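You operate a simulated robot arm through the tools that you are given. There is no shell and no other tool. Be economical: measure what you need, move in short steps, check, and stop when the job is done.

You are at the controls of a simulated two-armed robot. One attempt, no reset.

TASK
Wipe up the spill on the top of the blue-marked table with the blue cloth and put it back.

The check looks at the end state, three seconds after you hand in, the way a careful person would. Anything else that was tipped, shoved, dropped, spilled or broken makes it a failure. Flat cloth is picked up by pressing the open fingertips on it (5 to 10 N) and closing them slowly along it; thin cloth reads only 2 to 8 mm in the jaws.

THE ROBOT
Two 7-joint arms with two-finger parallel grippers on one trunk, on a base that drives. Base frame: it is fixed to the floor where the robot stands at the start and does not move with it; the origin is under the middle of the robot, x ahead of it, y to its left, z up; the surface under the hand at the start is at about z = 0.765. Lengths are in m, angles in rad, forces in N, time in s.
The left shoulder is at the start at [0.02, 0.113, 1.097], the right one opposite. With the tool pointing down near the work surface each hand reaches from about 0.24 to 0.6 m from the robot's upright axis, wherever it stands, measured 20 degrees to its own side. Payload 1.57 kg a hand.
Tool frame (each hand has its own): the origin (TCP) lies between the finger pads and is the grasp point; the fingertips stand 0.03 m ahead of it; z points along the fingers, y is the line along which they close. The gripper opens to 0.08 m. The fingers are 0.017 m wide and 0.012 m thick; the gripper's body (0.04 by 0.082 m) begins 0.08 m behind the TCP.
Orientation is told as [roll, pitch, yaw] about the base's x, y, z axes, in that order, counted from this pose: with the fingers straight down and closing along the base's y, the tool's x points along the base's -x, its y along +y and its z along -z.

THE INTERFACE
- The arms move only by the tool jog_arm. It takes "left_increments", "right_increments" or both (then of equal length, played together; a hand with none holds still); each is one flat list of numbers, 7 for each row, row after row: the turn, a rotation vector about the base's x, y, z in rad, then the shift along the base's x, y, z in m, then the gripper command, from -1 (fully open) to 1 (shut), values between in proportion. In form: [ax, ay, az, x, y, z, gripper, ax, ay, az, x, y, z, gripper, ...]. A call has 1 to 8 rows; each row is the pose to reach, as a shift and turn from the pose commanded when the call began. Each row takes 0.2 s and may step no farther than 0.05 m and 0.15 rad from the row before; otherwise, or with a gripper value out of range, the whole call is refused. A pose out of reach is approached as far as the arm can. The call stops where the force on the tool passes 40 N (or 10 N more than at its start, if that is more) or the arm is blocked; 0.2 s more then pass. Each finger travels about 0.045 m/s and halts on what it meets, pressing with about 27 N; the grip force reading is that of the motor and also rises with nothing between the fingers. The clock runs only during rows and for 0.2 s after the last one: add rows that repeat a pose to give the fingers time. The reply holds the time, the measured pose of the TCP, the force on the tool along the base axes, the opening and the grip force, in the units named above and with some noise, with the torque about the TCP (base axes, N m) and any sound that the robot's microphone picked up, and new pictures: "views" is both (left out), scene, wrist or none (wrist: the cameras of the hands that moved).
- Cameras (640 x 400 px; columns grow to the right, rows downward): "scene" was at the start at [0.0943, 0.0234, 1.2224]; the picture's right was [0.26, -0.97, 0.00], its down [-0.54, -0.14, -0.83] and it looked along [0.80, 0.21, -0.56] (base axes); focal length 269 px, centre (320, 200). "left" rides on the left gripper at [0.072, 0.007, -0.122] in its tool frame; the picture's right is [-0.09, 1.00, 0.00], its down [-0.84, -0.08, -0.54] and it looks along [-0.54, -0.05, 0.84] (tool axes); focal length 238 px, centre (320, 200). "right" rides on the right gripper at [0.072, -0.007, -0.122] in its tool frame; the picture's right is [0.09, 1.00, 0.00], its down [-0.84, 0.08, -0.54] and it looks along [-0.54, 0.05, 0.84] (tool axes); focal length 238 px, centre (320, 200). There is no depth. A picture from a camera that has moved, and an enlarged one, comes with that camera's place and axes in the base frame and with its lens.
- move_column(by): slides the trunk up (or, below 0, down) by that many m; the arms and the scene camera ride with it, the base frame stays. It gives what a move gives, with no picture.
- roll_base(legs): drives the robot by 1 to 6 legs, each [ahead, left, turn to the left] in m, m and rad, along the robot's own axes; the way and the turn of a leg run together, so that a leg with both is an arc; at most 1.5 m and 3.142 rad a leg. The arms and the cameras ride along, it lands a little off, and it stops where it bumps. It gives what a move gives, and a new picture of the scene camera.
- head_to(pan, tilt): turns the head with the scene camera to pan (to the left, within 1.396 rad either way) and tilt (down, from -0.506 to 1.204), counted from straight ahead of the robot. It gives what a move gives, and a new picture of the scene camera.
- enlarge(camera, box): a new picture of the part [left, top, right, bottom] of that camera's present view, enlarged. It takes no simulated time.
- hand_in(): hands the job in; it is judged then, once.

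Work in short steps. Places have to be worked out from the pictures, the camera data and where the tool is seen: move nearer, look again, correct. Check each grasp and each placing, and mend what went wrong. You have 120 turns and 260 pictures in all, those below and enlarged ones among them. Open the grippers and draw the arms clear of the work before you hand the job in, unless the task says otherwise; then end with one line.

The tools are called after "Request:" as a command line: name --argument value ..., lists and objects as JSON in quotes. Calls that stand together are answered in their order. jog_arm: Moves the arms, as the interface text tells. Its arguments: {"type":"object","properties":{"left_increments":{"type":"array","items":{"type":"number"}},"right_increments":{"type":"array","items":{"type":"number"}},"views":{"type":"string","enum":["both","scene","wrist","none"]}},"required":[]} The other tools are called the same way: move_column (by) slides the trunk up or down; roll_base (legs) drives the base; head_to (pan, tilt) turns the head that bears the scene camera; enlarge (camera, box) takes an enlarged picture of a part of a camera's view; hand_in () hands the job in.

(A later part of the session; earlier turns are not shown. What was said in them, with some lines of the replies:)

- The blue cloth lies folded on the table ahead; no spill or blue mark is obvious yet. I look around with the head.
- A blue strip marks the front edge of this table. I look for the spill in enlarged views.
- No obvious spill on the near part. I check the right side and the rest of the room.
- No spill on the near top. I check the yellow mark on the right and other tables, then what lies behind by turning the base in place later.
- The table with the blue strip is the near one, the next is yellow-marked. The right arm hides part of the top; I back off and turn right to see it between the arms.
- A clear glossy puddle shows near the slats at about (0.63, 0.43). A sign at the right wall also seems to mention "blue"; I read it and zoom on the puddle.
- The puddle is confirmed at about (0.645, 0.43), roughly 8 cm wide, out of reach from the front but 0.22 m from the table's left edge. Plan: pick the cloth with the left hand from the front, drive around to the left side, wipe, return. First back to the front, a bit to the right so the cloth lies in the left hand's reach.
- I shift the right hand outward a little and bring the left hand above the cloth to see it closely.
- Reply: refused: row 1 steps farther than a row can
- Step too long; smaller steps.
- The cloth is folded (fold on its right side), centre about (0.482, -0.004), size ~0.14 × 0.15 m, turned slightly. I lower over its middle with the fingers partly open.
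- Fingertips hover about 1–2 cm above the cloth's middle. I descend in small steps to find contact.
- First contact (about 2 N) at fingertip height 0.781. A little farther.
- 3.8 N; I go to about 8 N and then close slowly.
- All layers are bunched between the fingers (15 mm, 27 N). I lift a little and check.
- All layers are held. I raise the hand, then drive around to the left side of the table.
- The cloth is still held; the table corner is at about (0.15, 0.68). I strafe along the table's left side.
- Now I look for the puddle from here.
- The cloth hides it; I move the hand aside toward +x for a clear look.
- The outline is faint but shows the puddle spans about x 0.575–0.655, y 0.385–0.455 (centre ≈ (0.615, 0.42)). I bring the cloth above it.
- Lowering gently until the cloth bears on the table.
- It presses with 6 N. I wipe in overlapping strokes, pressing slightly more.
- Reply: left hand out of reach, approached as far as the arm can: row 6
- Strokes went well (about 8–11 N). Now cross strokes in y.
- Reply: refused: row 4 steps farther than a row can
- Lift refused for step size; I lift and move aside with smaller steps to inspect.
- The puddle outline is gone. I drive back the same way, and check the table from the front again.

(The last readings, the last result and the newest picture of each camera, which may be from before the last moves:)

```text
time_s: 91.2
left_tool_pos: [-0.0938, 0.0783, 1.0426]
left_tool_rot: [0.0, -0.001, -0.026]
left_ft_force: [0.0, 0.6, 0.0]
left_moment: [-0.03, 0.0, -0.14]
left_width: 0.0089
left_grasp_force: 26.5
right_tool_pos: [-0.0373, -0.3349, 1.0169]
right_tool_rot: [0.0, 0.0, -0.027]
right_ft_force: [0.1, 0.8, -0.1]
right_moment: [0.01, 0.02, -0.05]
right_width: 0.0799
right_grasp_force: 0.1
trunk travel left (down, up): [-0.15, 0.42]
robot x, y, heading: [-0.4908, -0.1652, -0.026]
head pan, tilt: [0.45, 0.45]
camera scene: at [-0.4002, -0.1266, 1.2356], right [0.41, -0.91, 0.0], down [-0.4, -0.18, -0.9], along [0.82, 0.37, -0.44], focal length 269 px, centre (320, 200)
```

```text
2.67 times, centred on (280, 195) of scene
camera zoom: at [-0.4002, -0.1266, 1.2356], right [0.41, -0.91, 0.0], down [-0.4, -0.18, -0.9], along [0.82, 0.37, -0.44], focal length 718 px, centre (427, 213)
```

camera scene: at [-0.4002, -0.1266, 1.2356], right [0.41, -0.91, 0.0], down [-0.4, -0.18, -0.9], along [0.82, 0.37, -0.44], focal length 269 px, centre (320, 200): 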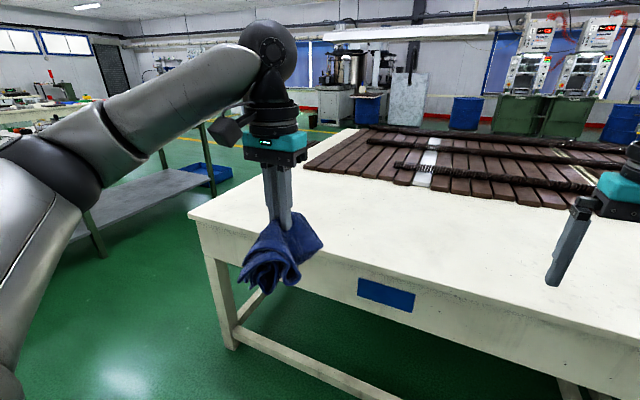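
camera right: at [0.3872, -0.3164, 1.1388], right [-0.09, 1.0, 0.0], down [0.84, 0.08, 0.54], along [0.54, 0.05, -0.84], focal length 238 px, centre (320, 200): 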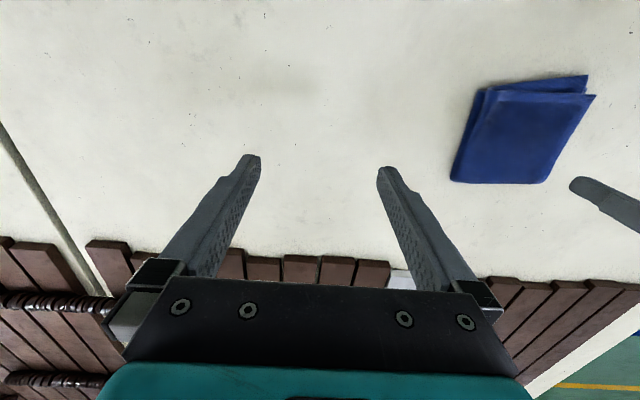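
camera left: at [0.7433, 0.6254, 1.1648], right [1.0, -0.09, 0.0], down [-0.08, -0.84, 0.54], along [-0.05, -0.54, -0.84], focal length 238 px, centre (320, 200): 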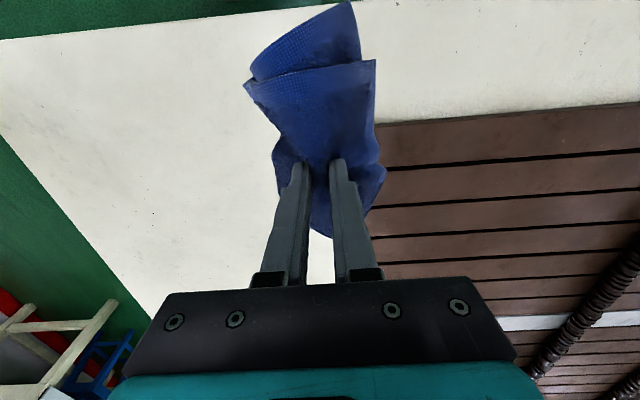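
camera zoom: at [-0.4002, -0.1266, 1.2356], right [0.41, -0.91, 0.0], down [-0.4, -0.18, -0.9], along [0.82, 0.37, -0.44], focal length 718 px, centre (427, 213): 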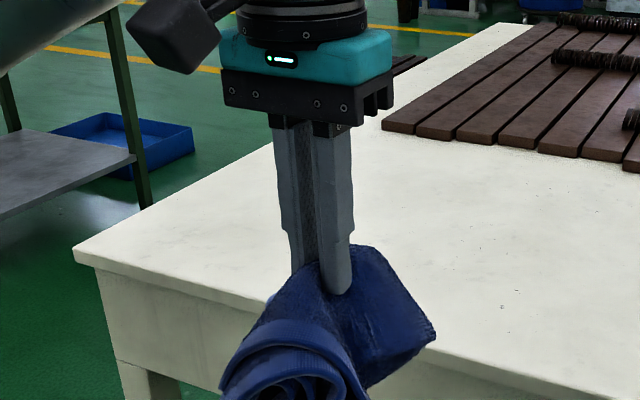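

No puddle on the left area. A quick look at the right area for any further spill, then drive in.

Request:
enlarge --camera "scene" --box '[340, 170, 580, 320]'

Request:
roll_base --legs '[[0, 0, 0.028], [0.485, 0.013, 0]]'

Request:
head_to --pan 0.3 --tilt 0.95

```text
2.67 times, centred on (460, 245) of scene
camera zoom: at [-0.4002, -0.1266, 1.2356], right [0.41, -0.91, 0.0], down [-0.4, -0.18, -0.9], along [0.82, 0.37, -0.44], focal length 718 px, centre (-53, 80)
```

zoom: 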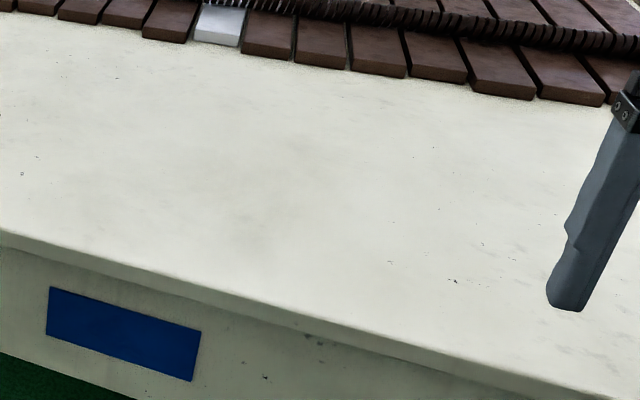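

```text
time_s: 94.5
left_tool_pos: [0.3829, 0.1003, 1.0426]
left_tool_rot: [0.001, -0.001, -0.002]
left_ft_force: [0.7, -0.6, -0.6]
left_moment: [0.04, -0.01, -0.14]
left_width: 0.0087
left_grasp_force: 26.7
right_tool_pos: [0.4512, -0.3125, 1.0175]
right_tool_rot: [0.0, 0.001, -0.004]
right_ft_force: [-0.1, 0.1, 1.1]
right_moment: [-0.02, 0.02, 0.04]
right_width: 0.0801
right_grasp_force: 0.1
trunk travel left (down, up): [-0.15, 0.42]
robot x, y, heading: [-0.0076, -0.1512, 0.0]
head pan, tilt: [0.45, 0.45]
camera scene: at [0.0822, -0.1115, 1.2356], right [0.43, -0.9, 0.0], down [-0.39, -0.19, -0.9], along [0.81, 0.39, -0.44], focal length 269 px, centre (320, 200)
```

scene: 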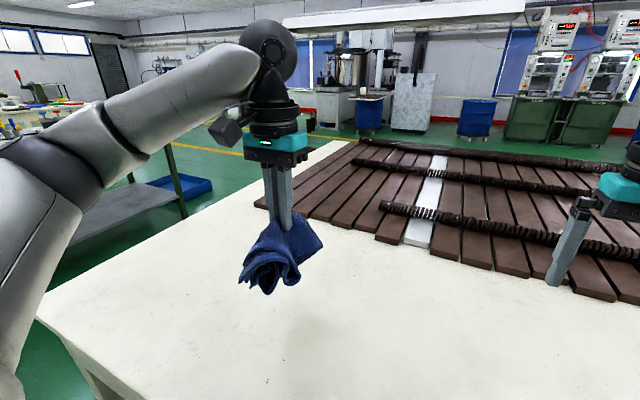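

```text
time_s: 95.4
left_tool_pos: [0.3846, 0.099, 1.0425]
left_tool_rot: [0.0, 0.0, -0.001]
left_ft_force: [-0.3, 0.0, -1.4]
left_moment: [-0.02, 0.0, -0.12]
left_width: 0.0086
left_grasp_force: 26.7
right_tool_pos: [0.4503, -0.3121, 1.0176]
right_tool_rot: [-0.001, 0.0, -0.003]
right_ft_force: [-0.4, -0.3, 0.0]
right_moment: [0.01, -0.02, -0.03]
right_width: 0.08
right_grasp_force: 0.2
trunk travel left (down, up): [-0.15, 0.42]
robot x, y, heading: [-0.0107, -0.1514, -0.01]
head pan, tilt: [0.3, 0.949]
camera scene: at [0.0686, -0.1299, 1.1938], right [0.29, -0.96, 0.0], down [-0.78, -0.24, -0.58], along [0.56, 0.17, -0.81], focal length 269 px, centre (320, 200)
```

scene: 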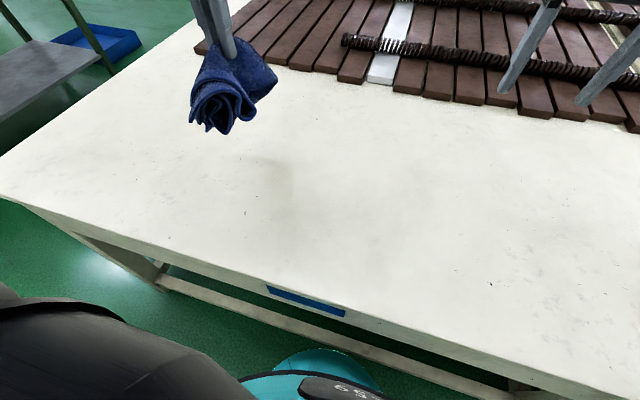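

Now I bring the cloth over its old place (0.482, -0.004) and lower.

Request:
jog_arm --left_increments '[0, 0, 0, 0.025, -0.026, 0, 1, 0, 0, 0, 0.05, -0.052, -0.01, 1, 0, 0, 0, 0.075, -0.078, -0.03, 1, 0, 0, 0, 0.0975, -0.103, -0.05, 1, 0, 0, 0, 0.0975, -0.103, -0.09, 1, 0, 0, 0, 0.0975, -0.103, -0.13, 1, 0, 0, 0, 0.0975, -0.103, -0.15, 1]'

Request:
enlarge --camera "scene" --box '[240, 80, 400, 180]'

```text
time_s: 97.0
left_tool_pos: [0.4808, -0.0043, 0.8944]
left_tool_rot: [-0.001, -0.002, -0.002]
left_ft_force: [-0.2, -0.5, -0.4]
left_moment: [0.02, 0.01, -0.15]
left_width: 0.0089
left_grasp_force: 27.0
right_tool_pos: [0.4499, -0.3118, 1.0176]
right_tool_rot: [0.0, -0.001, -0.003]
right_ft_force: [0.4, -0.4, 0.0]
right_moment: [0.01, 0.04, 0.0]
right_width: 0.08
right_grasp_force: 0.2
trunk travel left (down, up): [-0.15, 0.42]
robot x, y, heading: [-0.0118, -0.1518, -0.007]
head pan, tilt: [0.3, 0.949]
camera scene: at [0.0687, -0.13, 1.1937], right [0.29, -0.96, 0.0], down [-0.78, -0.24, -0.58], along [0.56, 0.17, -0.81], focal length 269 px, centre (320, 200)
camera left: at [0.4084, 0.0041, 1.0163], right [0.09, 1.0, 0.0], down [0.84, -0.08, 0.54], along [0.54, -0.05, -0.84], focal length 238 px, centre (320, 200)
```

scene: 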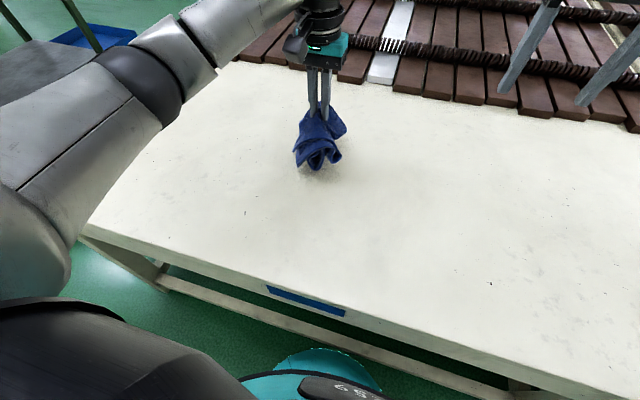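
left: 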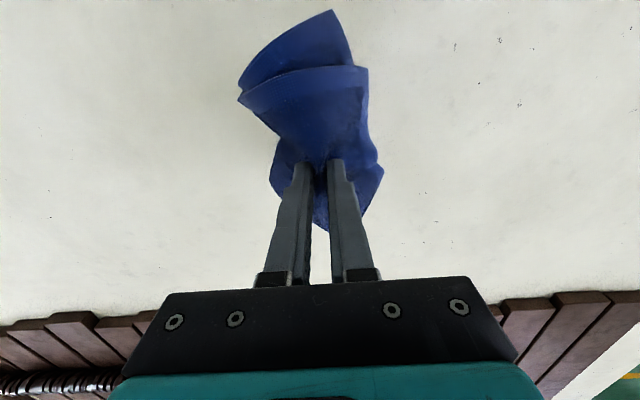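

```text
4.00 times, centred on (320, 130) of scene
camera zoom: at [0.0687, -0.13, 1.1937], right [0.29, -0.96, 0.0], down [-0.78, -0.24, -0.58], along [0.56, 0.17, -0.81], focal length 1076 px, centre (320, 480)
```

zoom: 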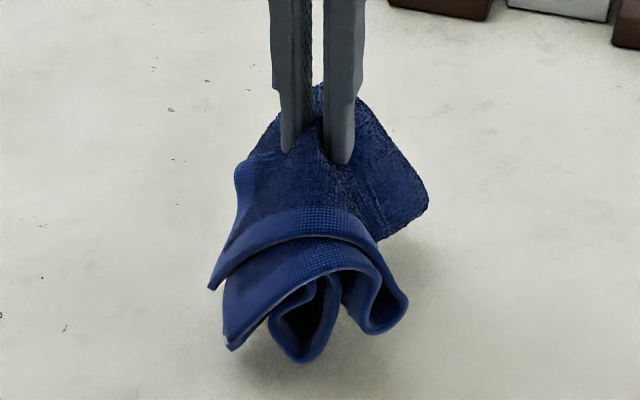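

Lowering to press lightly on the table.

Request:
jog_arm --left_increments '[0, 0, 0, 0, 0, -0.03, 1, 0, 0, 0, 0, 0, -0.05, 1, 0, 0, 0, 0, 0, -0.065, 1, 0, 0, 0, 0, 0, -0.078, 1, 0, 0, 0, 0, 0, -0.082, 1, 0, 0, 0, 0, 0, -0.082, 1]'

Request:
enlarge --camera "scene" --box '[240, 80, 400, 180]'

```text
time_s: 98.4
left_tool_pos: [0.4807, -0.0033, 0.8138]
left_tool_rot: [-0.001, -0.006, -0.005]
left_ft_force: [-1.2, 0.4, 20.1]
left_moment: [0.1, 0.04, -0.04]
left_width: 0.0088
left_grasp_force: 26.9
right_tool_pos: [0.4491, -0.3127, 1.0171]
right_tool_rot: [-0.001, -0.003, -0.002]
right_ft_force: [-0.4, 0.5, 0.8]
right_moment: [0.01, 0.01, 0.04]
right_width: 0.0799
right_grasp_force: 0.1
trunk travel left (down, up): [-0.15, 0.42]
robot x, y, heading: [-0.0087, -0.1539, -0.004]
head pan, tilt: [0.3, 0.949]
camera scene: at [0.0671, -0.1303, 1.194], right [0.29, -0.96, 0.0], down [-0.78, -0.24, -0.58], along [0.56, 0.17, -0.81], focal length 269 px, centre (320, 200)
camera left: at [0.4084, 0.0052, 0.9359], right [0.09, 1.0, 0.0], down [0.83, -0.08, 0.55], along [0.54, -0.05, -0.84], focal length 238 px, centre (320, 200)
```

scene: 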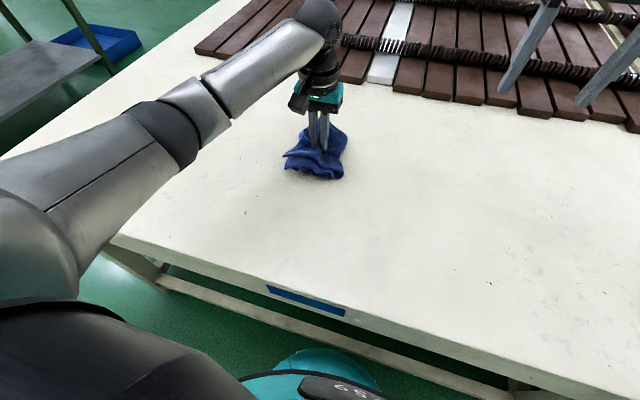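
left: 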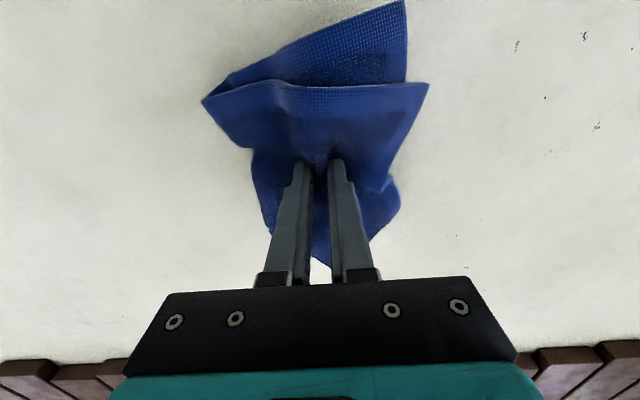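

```text
4.00 times, centred on (320, 130) of scene
camera zoom: at [0.0671, -0.1303, 1.194], right [0.29, -0.96, 0.0], down [-0.78, -0.24, -0.58], along [0.56, 0.17, -0.81], focal length 1076 px, centre (320, 480)
```

zoom: 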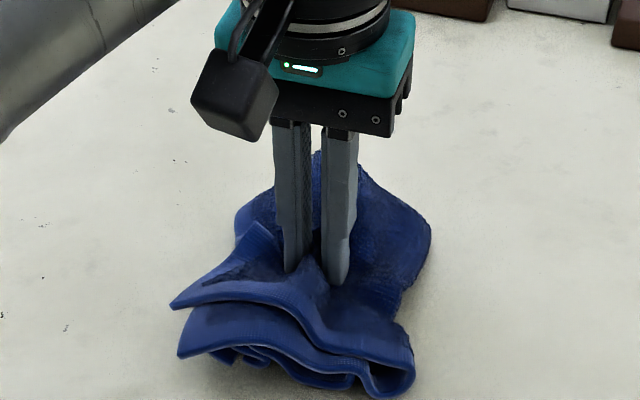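

20 N; I ease off slightly and open slowly so the fingers spread the cloth back.

Request:
jog_arm --left_increments '[0, 0, 0, 0, 0, 0.003, 1, 0, 0, 0, 0, 0, 0.003, 0.6, 0, 0, 0, 0, 0, 0.002, 0.4, 0, 0, 0, 0, 0, 0.001, 0.2, 0, 0, 0, 0, 0, 0.0, 0, 0, 0, 0, 0, 0, -0.001, -0.2, 0, 0, 0, 0, 0, -0.002, -0.4, 0, 0, 0, 0, 0, -0.002, -0.5]'

Request:
enlarge --camera "scene" --box '[240, 80, 400, 180]'

```text
time_s: 100.2
left_tool_pos: [0.4803, -0.004, 0.8105]
left_tool_rot: [-0.001, -0.005, -0.002]
left_ft_force: [-0.1, -6.4, 20.9]
left_moment: [0.45, -0.02, -0.04]
left_width: 0.0541
left_grasp_force: 0.1
right_tool_pos: [0.4493, -0.312, 1.0176]
right_tool_rot: [0.001, -0.002, -0.005]
right_ft_force: [0.3, 0.2, 0.1]
right_moment: [0.03, 0.02, 0.0]
right_width: 0.0798
right_grasp_force: 0.0
trunk travel left (down, up): [-0.15, 0.42]
robot x, y, heading: [-0.0147, -0.1502, -0.005]
head pan, tilt: [0.3, 0.949]
camera scene: at [0.0672, -0.1311, 1.1939], right [0.29, -0.96, 0.0], down [-0.78, -0.24, -0.58], along [0.56, 0.17, -0.81], focal length 269 px, centre (320, 200)
camera left: at [0.4086, 0.0031, 0.9329], right [0.1, 1.0, 0.0], down [0.83, -0.08, 0.55], along [0.54, -0.05, -0.84], focal length 238 px, centre (320, 200)
```

scene: 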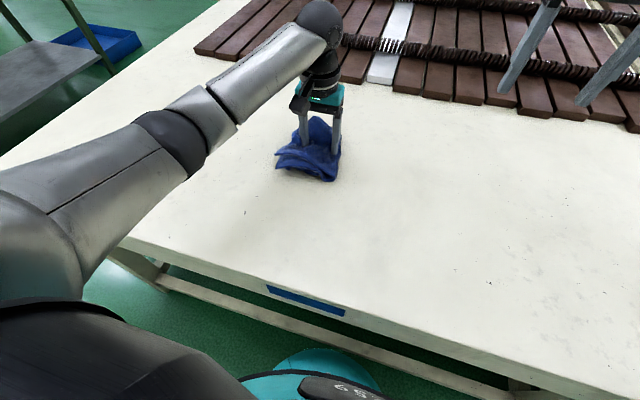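
left: 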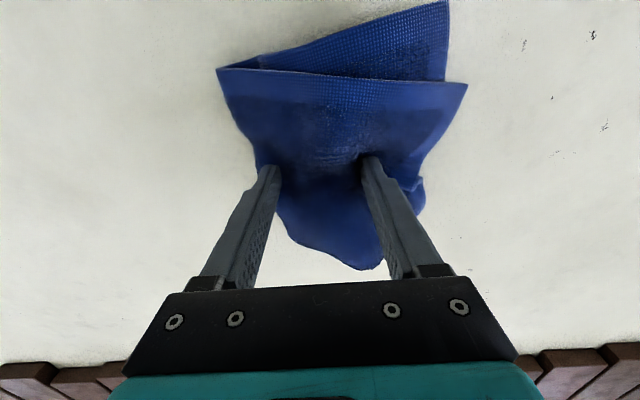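

```text
4.00 times, centred on (320, 130) of scene
camera zoom: at [0.0672, -0.1311, 1.1939], right [0.29, -0.96, 0.0], down [-0.78, -0.24, -0.58], along [0.56, 0.17, -0.81], focal length 1076 px, centre (320, 480)
```

zoom: 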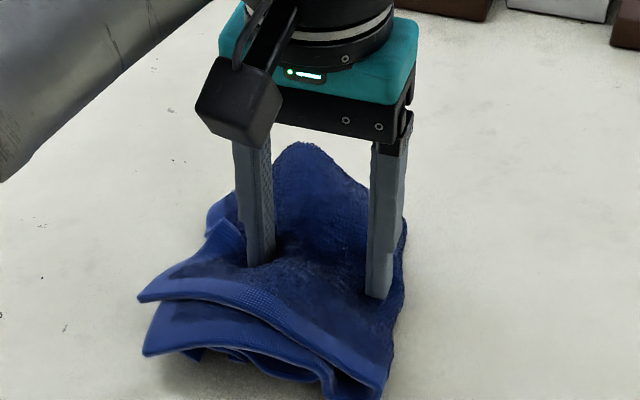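

The cloth spread partly. I lift the fingers off and look at how it lies.

Request:
jog_arm --left_increments '[0, 0, 0, 0, 0, 0.01, -0.5, 0, 0, 0, 0, 0, 0.03, -0.5, 0, 0, 0, 0, 0, 0.07, -0.5, 0, 0, 0, 0, 0, 0.11, -0.5, 0, 0, 0, 0, 0, 0.15, -0.5, 0, 0, 0, 0, 0, 0.15, -0.5]'

Request:
enlarge --camera "scene" --box '[240, 90, 400, 190]'

```text
time_s: 101.6
left_tool_pos: [0.4804, -0.0038, 0.9595]
left_tool_rot: [0.0, -0.002, -0.001]
left_ft_force: [-0.4, 0.2, 0.1]
left_moment: [0.03, 0.02, 0.01]
left_width: 0.0604
left_grasp_force: 0.0
right_tool_pos: [0.4505, -0.3109, 1.0171]
right_tool_rot: [-0.001, 0.0, -0.004]
right_ft_force: [0.0, -0.7, -0.3]
right_moment: [-0.01, 0.01, 0.03]
right_width: 0.0801
right_grasp_force: 0.1
trunk travel left (down, up): [-0.15, 0.42]
robot x, y, heading: [-0.0112, -0.1524, -0.006]
head pan, tilt: [0.3, 0.949]
camera scene: at [0.0686, -0.13, 1.1937], right [0.29, -0.96, 0.0], down [-0.78, -0.24, -0.58], along [0.56, 0.17, -0.81], focal length 269 px, centre (320, 200)
camera left: at [0.4098, 0.0037, 1.0807], right [0.09, 1.0, 0.0], down [0.84, -0.08, 0.54], along [0.54, -0.05, -0.84], focal length 238 px, centre (320, 200)
```

scene: 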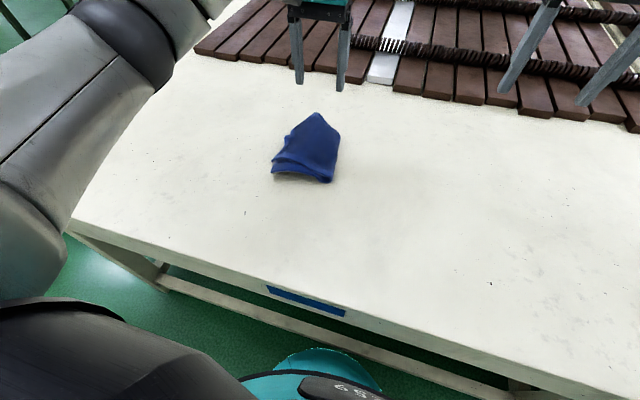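
left: 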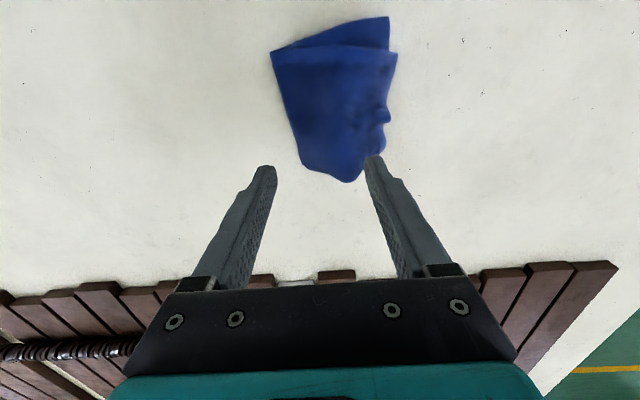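

```text
4.00 times, centred on (320, 140) of scene
camera zoom: at [0.0686, -0.13, 1.1937], right [0.29, -0.96, 0.0], down [-0.78, -0.24, -0.58], along [0.56, 0.17, -0.81], focal length 1076 px, centre (320, 440)
```

zoom: 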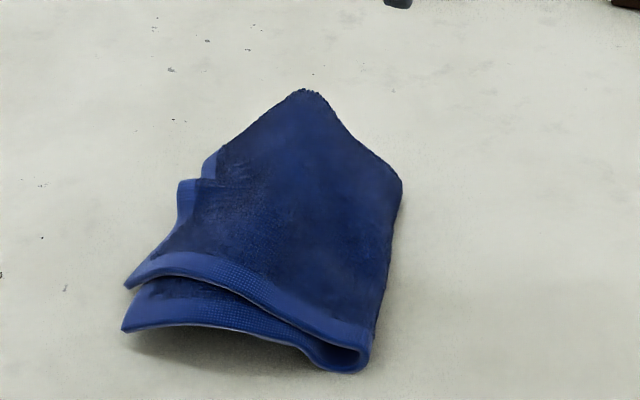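

The cloth is near its place but about 3 cm too far left and its far-left corner is rumpled. I look closer to tidy it.

Request:
enlarge --camera "left" --box '[250, 0, 440, 190]'

```text
2.11 times, centred on (345, 95) of left
camera zoom: at [0.4098, 0.0037, 1.0807], right [0.09, 1.0, 0.0], down [0.84, -0.08, 0.54], along [0.54, -0.05, -0.84], focal length 502 px, centre (267, 421)
```

zoom: 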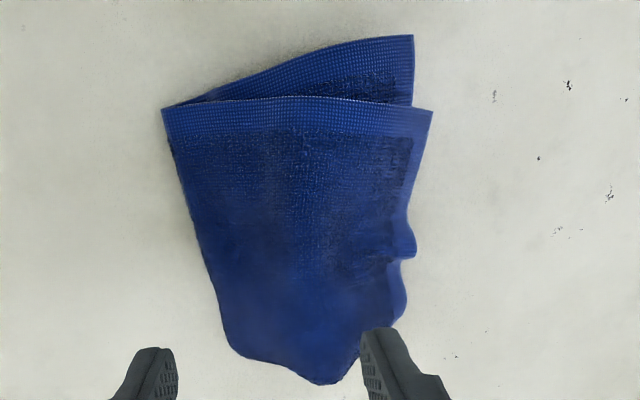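

I press lightly on the middle and drag the cloth about 3 cm to the right.

Request:
jog_arm --left_increments '[0, 0, 0, -0.01, 0.02, -0.04, -0.5, 0, 0, 0, -0.01, 0.02, -0.08, -0.5, 0, 0, 0, -0.01, 0.02, -0.12, -0.5, 0, 0, 0, -0.01, 0.02, -0.14, -0.5, 0, 0, 0, -0.01, 0.02, -0.147, -0.5, 0, 0, 0, -0.01, 0.02, -0.147, -0.5]'

```text
time_s: 103.0
left_tool_pos: [0.4702, 0.0166, 0.8136]
left_tool_rot: [0.0, -0.002, -0.001]
left_ft_force: [0.5, 0.7, 2.6]
left_moment: [0.08, 0.04, -0.03]
left_width: 0.0604
left_grasp_force: 0.1
right_tool_pos: [0.4499, -0.312, 1.018]
right_tool_rot: [0.0, 0.0, -0.005]
right_ft_force: [0.0, 0.3, -0.2]
right_moment: [-0.01, 0.02, 0.0]
right_width: 0.0803
right_grasp_force: 0.0
trunk travel left (down, up): [-0.15, 0.42]
robot x, y, heading: [-0.0092, -0.1545, 0.001]
head pan, tilt: [0.3, 0.949]
camera scene: at [0.0683, -0.13, 1.1938], right [0.29, -0.96, 0.0], down [-0.78, -0.24, -0.58], along [0.56, 0.17, -0.81], focal length 269 px, centre (320, 200)
camera left: at [0.3984, 0.025, 0.9352], right [0.09, 1.0, 0.0], down [0.84, -0.08, 0.54], along [0.54, -0.05, -0.84], focal length 238 px, centre (320, 200)
```

scene: 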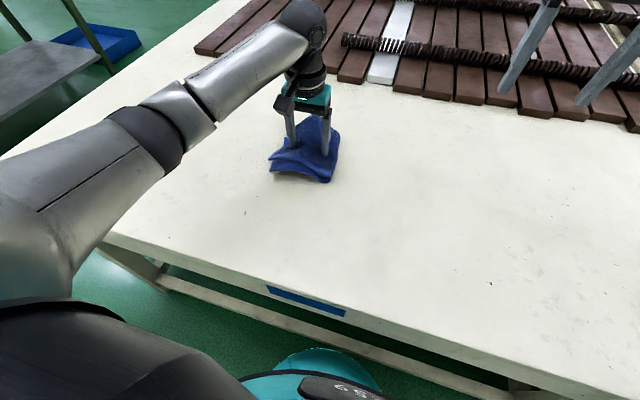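
left: 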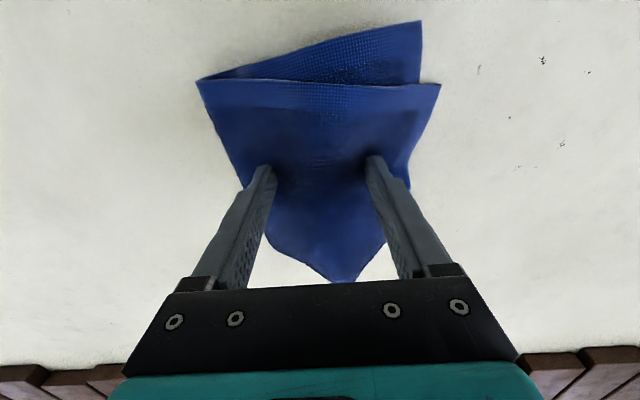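

Contact at 2.6 N. Press a bit more, drag, and lift.

Request:
jog_arm --left_increments '[0, 0, 0, 0, 0, -0.005, -0.5, 0, 0, 0, 0.003, -0.01, -0.005, -0.5, 0, 0, 0, 0.006, -0.02, -0.005, -0.5, 0, 0, 0, 0.008, -0.03, -0.005, -0.5, 0, 0, 0, 0.008, -0.03, 0.005, -0.5, 0, 0, 0, 0.008, -0.03, 0.03, -0.5, 0, 0, 0, 0.0, -0.03, 0.06, -0.2, 0, 0, 0, 0.0, -0.03, 0.1, 0.2]' --views "wrist"

Request:
enlarge --camera "scene" --box '[240, 90, 400, 190]'

```text
time_s: 104.8
left_tool_pos: [0.471, -0.0135, 0.9121]
left_tool_rot: [0.002, 0.0, -0.004]
left_ft_force: [0.0, 0.5, -0.2]
left_moment: [0.01, 0.01, 0.0]
left_width: 0.0323
left_grasp_force: 0.0
right_tool_pos: [0.4491, -0.3115, 1.0181]
right_tool_rot: [0.0, 0.0, -0.004]
right_ft_force: [-0.8, 0.5, 0.0]
right_moment: [-0.02, 0.0, -0.02]
right_width: 0.0802
right_grasp_force: 0.0
trunk travel left (down, up): [-0.15, 0.42]
robot x, y, heading: [-0.0118, -0.1482, -0.006]
head pan, tilt: [0.3, 0.949]
camera left: at [0.3985, -0.0056, 1.0344], right [0.1, 1.0, 0.0], down [0.84, -0.08, 0.54], along [0.54, -0.05, -0.84], focal length 238 px, centre (320, 200)
```

left: 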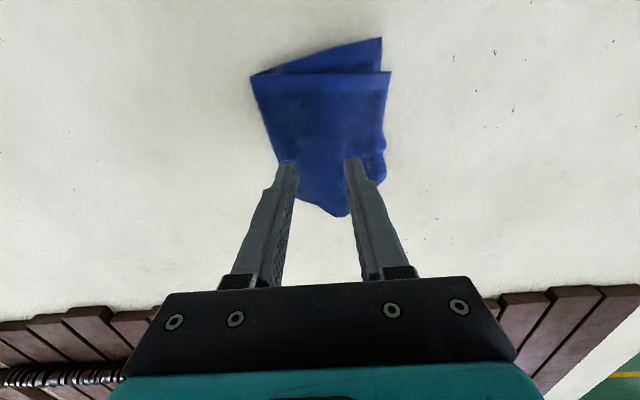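

```text
4.00 times, centred on (320, 140) of scene
camera zoom: at [0.0685, -0.1301, 1.1937], right [0.29, -0.96, 0.0], down [-0.78, -0.24, -0.58], along [0.56, 0.17, -0.81], focal length 1076 px, centre (320, 440)
```

zoom: 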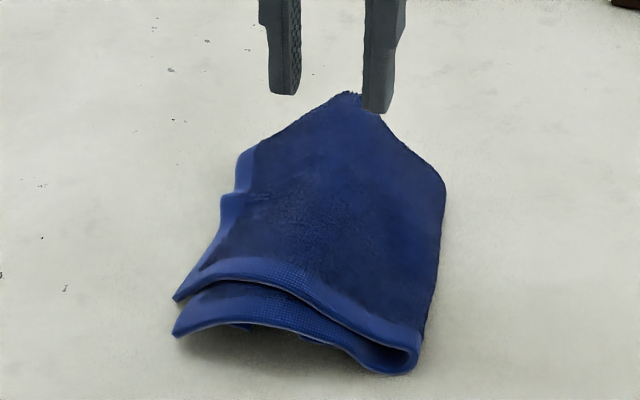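

Dragging works well. Now I spread the far part: press with nearly closed fingers near x = 0.53 and open them.

Request:
jog_arm --left_increments '[0, 0, 0, 0.04, 0.01, 0, 0.4, 0, 0, 0, 0.06, 0.012, -0.03, 0.4, 0, 0, 0, 0.06, 0.012, -0.07, 0.4, 0, 0, 0, 0.06, 0.012, -0.09, 0.4, 0, 0, 0, 0.06, 0.012, -0.1, 0.4, 0, 0, 0, 0.06, 0.012, -0.103, 0.4, 0, 0, 0, 0.06, 0.012, -0.103, 0.4]' --views "wrist"

```text
time_s: 106.4
left_tool_pos: [0.5322, -0.0017, 0.812]
left_tool_rot: [-0.001, -0.006, -0.005]
left_ft_force: [3.1, 1.0, 22.0]
left_moment: [0.2, -0.03, -0.01]
left_width: 0.0227
left_grasp_force: 0.1
right_tool_pos: [0.4498, -0.3116, 1.0175]
right_tool_rot: [0.0, -0.002, -0.004]
right_ft_force: [-0.4, 0.2, -0.2]
right_moment: [0.03, 0.0, 0.0]
right_width: 0.08
right_grasp_force: 0.1
trunk travel left (down, up): [-0.15, 0.42]
robot x, y, heading: [-0.0099, -0.1553, -0.001]
head pan, tilt: [0.3, 0.949]
camera left: at [0.4595, 0.0061, 0.9337], right [0.09, 1.0, 0.0], down [0.83, -0.08, 0.55], along [0.55, -0.05, -0.84], focal length 238 px, centre (320, 200)
```

left: 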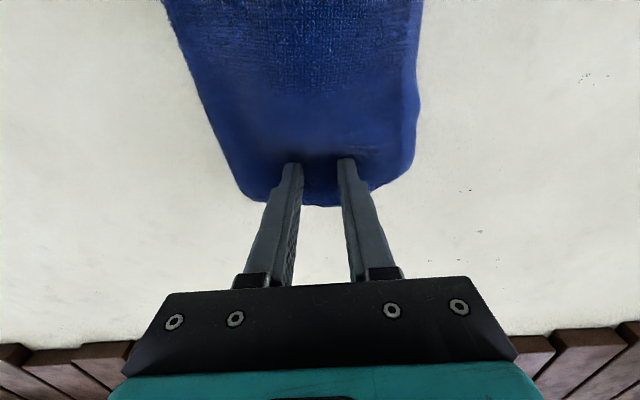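

22 N; ease up 4 mm and open.

Request:
jog_arm --left_increments '[0, 0, 0, 0, 0, 0.004, 0.4, 0, 0, 0, 0, 0, 0.004, 0.1, 0, 0, 0, 0, 0, 0.003, -0.2, 0, 0, 0, 0, 0, 0.002, -0.5, 0, 0, 0, 0, 0, 0.002, -0.8, 0, 0, 0, 0, 0, 0.002, -0.8, 0, 0, 0, 0, 0, 0.02, -0.8, 0, 0, 0, 0, 0, 0.06, -0.8]' --views "none"

Request:
jog_arm --left_increments '[0, 0, 0, -0.02, 0, 0.04, -0.8, 0, 0, 0, -0.06, 0, 0.06, -0.8, 0, 0, 0, -0.07, 0, 0.08, -0.8]' --views "both"

Request:
enlarge --camera "scene" --box '[240, 90, 400, 190]'

```text
time_s: 108.2
left_tool_pos: [0.5296, -0.0004, 0.8678]
left_tool_rot: [0.002, 0.004, 0.0]
left_ft_force: [0.1, -0.1, 0.3]
left_moment: [0.04, -0.01, 0.0]
left_width: 0.0719
left_grasp_force: 0.1
right_tool_pos: [0.45, -0.3115, 1.0169]
right_tool_rot: [0.0, 0.0, -0.005]
right_ft_force: [0.0, -0.3, 0.5]
right_moment: [-0.03, 0.0, 0.02]
right_width: 0.0801
right_grasp_force: 0.1
trunk travel left (down, up): [-0.15, 0.42]
robot x, y, heading: [-0.0064, -0.1513, -0.003]
head pan, tilt: [0.3, 0.949]
```

```text
time_s: 109.0
left_tool_pos: [0.4593, 0.0004, 0.9472]
left_tool_rot: [0.001, 0.002, -0.002]
left_ft_force: [0.1, -0.2, -0.3]
left_moment: [0.0, 0.01, -0.04]
left_width: 0.0721
left_grasp_force: 0.0
right_tool_pos: [0.4514, -0.3123, 1.018]
right_tool_rot: [0.0, -0.001, -0.004]
right_ft_force: [0.2, -0.3, 0.4]
right_moment: [0.02, 0.0, 0.01]
right_width: 0.0799
right_grasp_force: 0.0
trunk travel left (down, up): [-0.15, 0.42]
robot x, y, heading: [-0.0081, -0.149, -0.006]
head pan, tilt: [0.3, 0.949]
camera scene: at [0.0685, -0.1299, 1.1937], right [0.29, -0.96, 0.0], down [-0.78, -0.24, -0.58], along [0.56, 0.17, -0.81], focal length 269 px, centre (320, 200)
camera left: at [0.3883, 0.0069, 1.0701], right [0.09, 1.0, 0.0], down [0.84, -0.08, 0.54], along [0.54, -0.05, -0.84], focal length 238 px, centre (320, 200)
```

scene: 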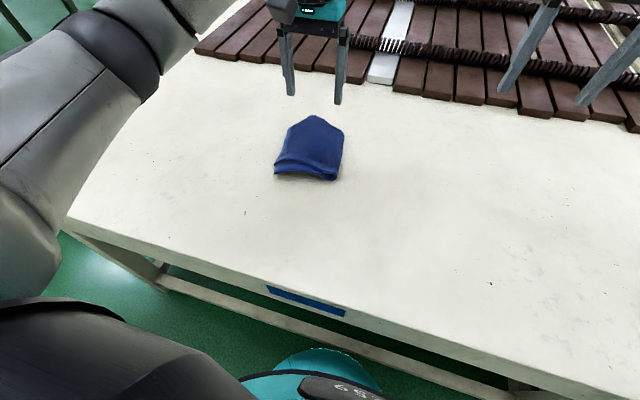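
left: 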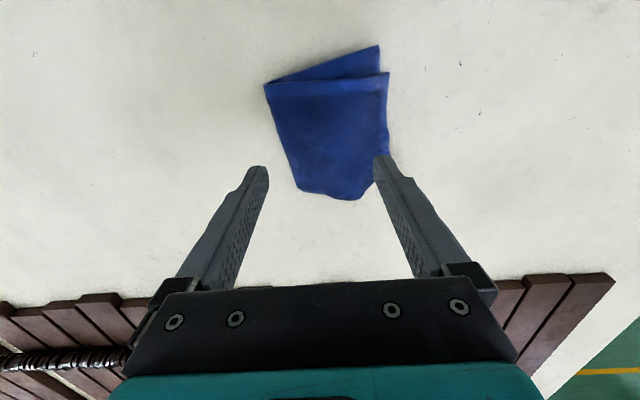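

```text
4.00 times, centred on (320, 140) of scene
camera zoom: at [0.0685, -0.1299, 1.1937], right [0.29, -0.96, 0.0], down [-0.78, -0.24, -0.58], along [0.56, 0.17, -0.81], focal length 1076 px, centre (320, 440)
```

zoom: 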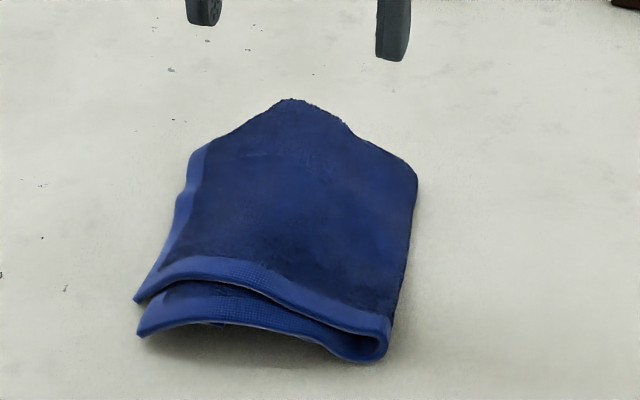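

Much tidier; it now lies ~2 cm left of its original outline. One more light drag to the right.

Request:
jog_arm --left_increments '[0, 0, 0, 0.015, 0.005, -0.04, -0.8, 0, 0, 0, 0.028, 0.008, -0.08, -0.8, 0, 0, 0, 0.028, 0.008, -0.11, -0.8, 0, 0, 0, 0.028, 0.008, -0.128, -0.8, 0, 0, 0, 0.028, 0.008, -0.135, -0.8, 0, 0, 0, 0.028, 0.008, -0.135, -0.8]' --views "none"

```text
time_s: 110.4
left_tool_pos: [0.4889, 0.0073, 0.8139]
left_tool_rot: [-0.001, 0.0, -0.001]
left_ft_force: [0.1, -0.7, 1.6]
left_moment: [0.03, 0.01, 0.0]
left_width: 0.0716
left_grasp_force: 0.0
right_tool_pos: [0.4495, -0.313, 1.0181]
right_tool_rot: [-0.002, 0.0, -0.004]
right_ft_force: [0.0, -0.1, -0.3]
right_moment: [-0.01, -0.02, 0.01]
right_width: 0.0802
right_grasp_force: 0.1
trunk travel left (down, up): [-0.15, 0.42]
robot x, y, heading: [-0.0118, -0.1514, -0.003]
head pan, tilt: [0.3, 0.949]
```

Request:
jog_arm --left_increments '[0, 0, 0, 0, 0, -0.006, -0.8, 0, 0, 0, 0, -0.01, -0.006, -0.8, 0, 0, 0, 0, -0.022, -0.006, -0.8, 0, 0, 0, 0, -0.022, 0.005, -0.8, 0, 0, 0, 0, -0.022, 0.03, -0.8, 0, 0, 0, -0.03, -0.022, 0.06, -0.8, 0, 0, 0, -0.04, -0.022, 0.1, -0.8, 0, 0, 0, -0.06, -0.022, 0.14, -0.8]' --views "both"

Request:
enlarge --camera "scene" --box '[240, 90, 400, 190]'

```text
time_s: 112.2
left_tool_pos: [0.4264, -0.0158, 0.9542]
left_tool_rot: [0.0, 0.001, -0.002]
left_ft_force: [0.2, 0.6, -0.5]
left_moment: [0.01, 0.03, -0.02]
left_width: 0.0719
left_grasp_force: 0.1
right_tool_pos: [0.4509, -0.3118, 1.017]
right_tool_rot: [-0.001, 0.0, -0.004]
right_ft_force: [0.5, -0.4, 0.5]
right_moment: [0.01, -0.01, 0.03]
right_width: 0.0798
right_grasp_force: 0.0
trunk travel left (down, up): [-0.15, 0.42]
robot x, y, heading: [-0.004, -0.1512, -0.006]
head pan, tilt: [0.3, 0.949]
camera scene: at [0.0684, -0.13, 1.1937], right [0.29, -0.96, 0.0], down [-0.78, -0.24, -0.58], along [0.56, 0.17, -0.81], focal length 269 px, centre (320, 200)
camera left: at [0.3546, -0.0079, 1.0761], right [0.09, 1.0, 0.0], down [0.84, -0.08, 0.54], along [0.54, -0.05, -0.84], focal length 238 px, centre (320, 200)
```

scene: 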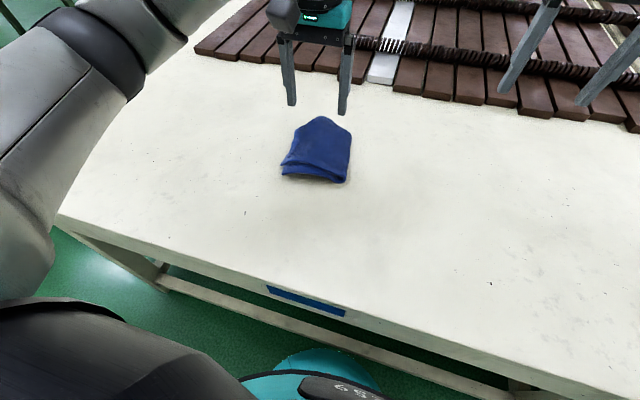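
left: 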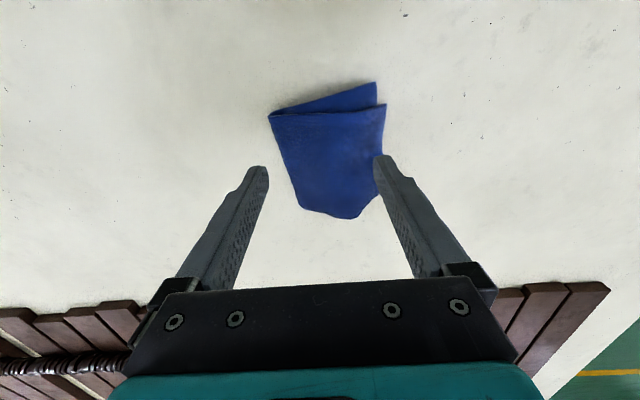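

```text
4.00 times, centred on (320, 140) of scene
camera zoom: at [0.0684, -0.13, 1.1937], right [0.29, -0.96, 0.0], down [-0.78, -0.24, -0.58], along [0.56, 0.17, -0.81], focal length 1076 px, centre (320, 440)
```

zoom: 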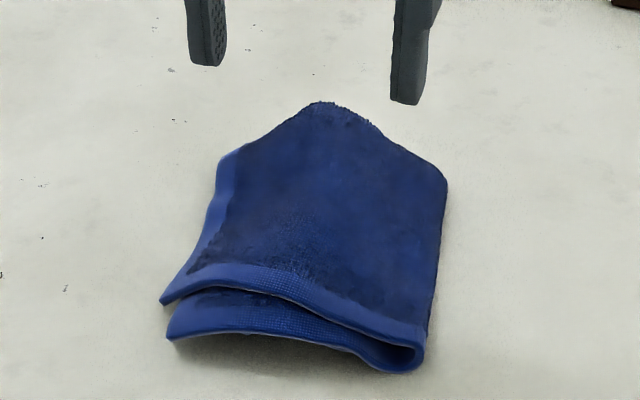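

The cloth now lies folded within about 1 cm of its original outline. I open the hand, draw it up and aside, and take a last look.

Request:
jog_arm --left_increments '[0, 0, 0, -0.01, 0.02, 0.04, -1, 0, 0, 0, -0.02, 0.06, 0.06, -1, 0, 0, 0, -0.03, 0.1, 0.08, -1, 0, 0, 0, -0.03, 0.145, 0.1, -1, 0, 0, 0, -0.03, 0.19, 0.1, -1, 0, 0, 0, -0.03, 0.23, 0.1, -1]' --views "none"

Request:
roll_base --legs '[[-0.4, 0, 0]]'

Request:
head_to --pan 0.15 --tilt 0.5

Request:
enlarge --camera "scene" --box '[120, 150, 360, 300]'

```text
time_s: 113.6
left_tool_pos: [0.3986, 0.2145, 1.054]
left_tool_rot: [0.0, 0.0, -0.002]
left_ft_force: [0.5, -0.3, -0.3]
left_moment: [0.01, -0.01, 0.0]
left_width: 0.08
left_grasp_force: 0.1
right_tool_pos: [0.4485, -0.3105, 1.0171]
right_tool_rot: [0.0, 0.0, -0.004]
right_ft_force: [-0.2, 0.0, -0.6]
right_moment: [0.03, -0.03, -0.02]
right_width: 0.0801
right_grasp_force: 0.1
trunk travel left (down, up): [-0.15, 0.42]
robot x, y, heading: [-0.0082, -0.1494, -0.007]
head pan, tilt: [0.3, 0.949]
```

```text
time_s: 116.1
left_tool_pos: [-0.0098, 0.2155, 1.0534]
left_tool_rot: [0.0, 0.0, 0.0]
left_ft_force: [0.0, 0.2, 0.6]
left_moment: [0.01, -0.02, 0.03]
left_width: 0.0798
left_grasp_force: 0.1
right_tool_pos: [0.043, -0.3096, 1.0179]
right_tool_rot: [0.0, 0.002, -0.003]
right_ft_force: [0.0, -0.3, -0.6]
right_moment: [-0.02, -0.06, -0.01]
right_width: 0.0802
right_grasp_force: 0.1
trunk travel left (down, up): [-0.15, 0.42]
robot x, y, heading: [-0.4171, -0.1522, 0.004]
head pan, tilt: [0.3, 0.949]
camera scene: at [-0.3396, -0.1291, 1.1937], right [0.3, -0.96, 0.0], down [-0.78, -0.24, -0.58], along [0.56, 0.17, -0.81], focal length 269 px, centre (320, 200)
```

scene: 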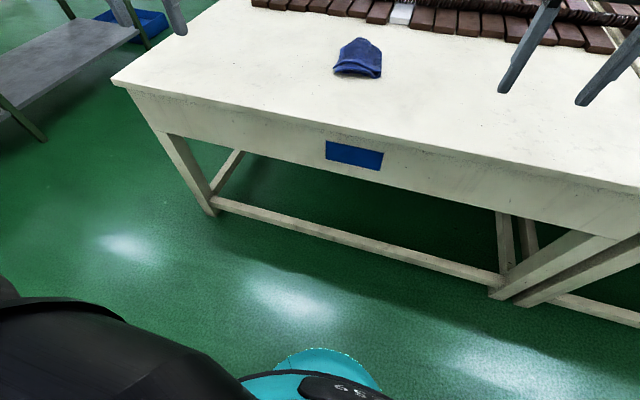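

```text
time_s: 117.0
left_tool_pos: [-0.0102, 0.2156, 1.0546]
left_tool_rot: [0.001, 0.001, 0.002]
left_ft_force: [-0.7, 0.0, 0.0]
left_moment: [-0.01, -0.03, 0.0]
left_width: 0.08
left_grasp_force: 0.1
right_tool_pos: [0.043, -0.3097, 1.0169]
right_tool_rot: [0.002, -0.001, 0.0]
right_ft_force: [0.5, 0.2, 0.4]
right_moment: [0.04, 0.0, 0.0]
right_width: 0.08
right_grasp_force: 0.0
trunk travel left (down, up): [-0.15, 0.42]
robot x, y, heading: [-0.4139, -0.152, -0.0]
head pan, tilt: [0.15, 0.499]
camera scene: at [-0.3188, -0.137, 1.2311], right [0.15, -0.99, 0.0], down [-0.47, -0.07, -0.88], along [0.87, 0.13, -0.48], focal length 269 px, centre (320, 200)
```

scene: 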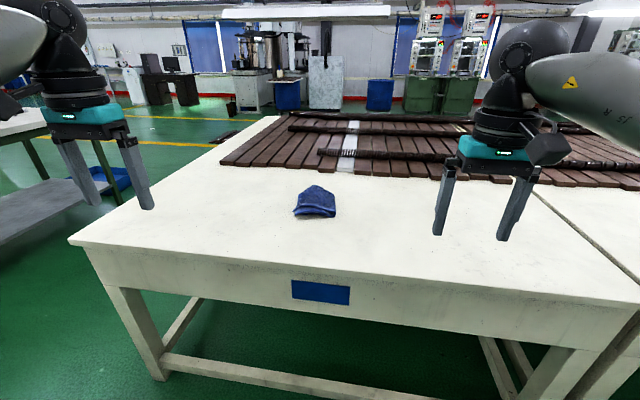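

```text
2.67 times, centred on (240, 225) of scene
camera zoom: at [-0.3188, -0.137, 1.2311], right [0.15, -0.99, 0.0], down [-0.47, -0.07, -0.88], along [0.87, 0.13, -0.48], focal length 718 px, centre (533, 133)
```

zoom: 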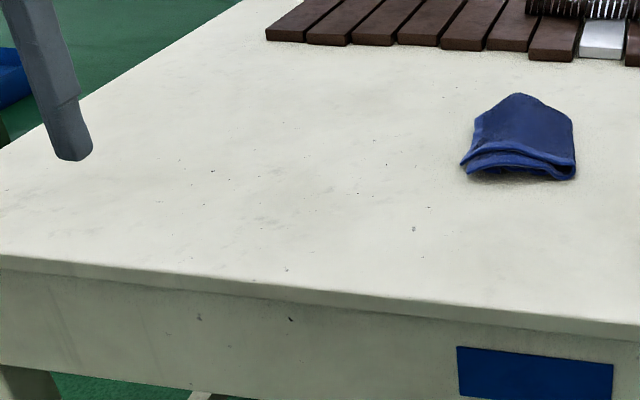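

The table shows no puddle any more, the cloth is back in its place, and nothing else was disturbed; I hand in.

Request:
hand_in

```text
The job is handed in.
```

I wiped up the spill on the blue-marked table and put the blue cloth back, still folded but slightly rumpled, within about 1 cm of where it was; no trace of the spill shows in the last pictures.
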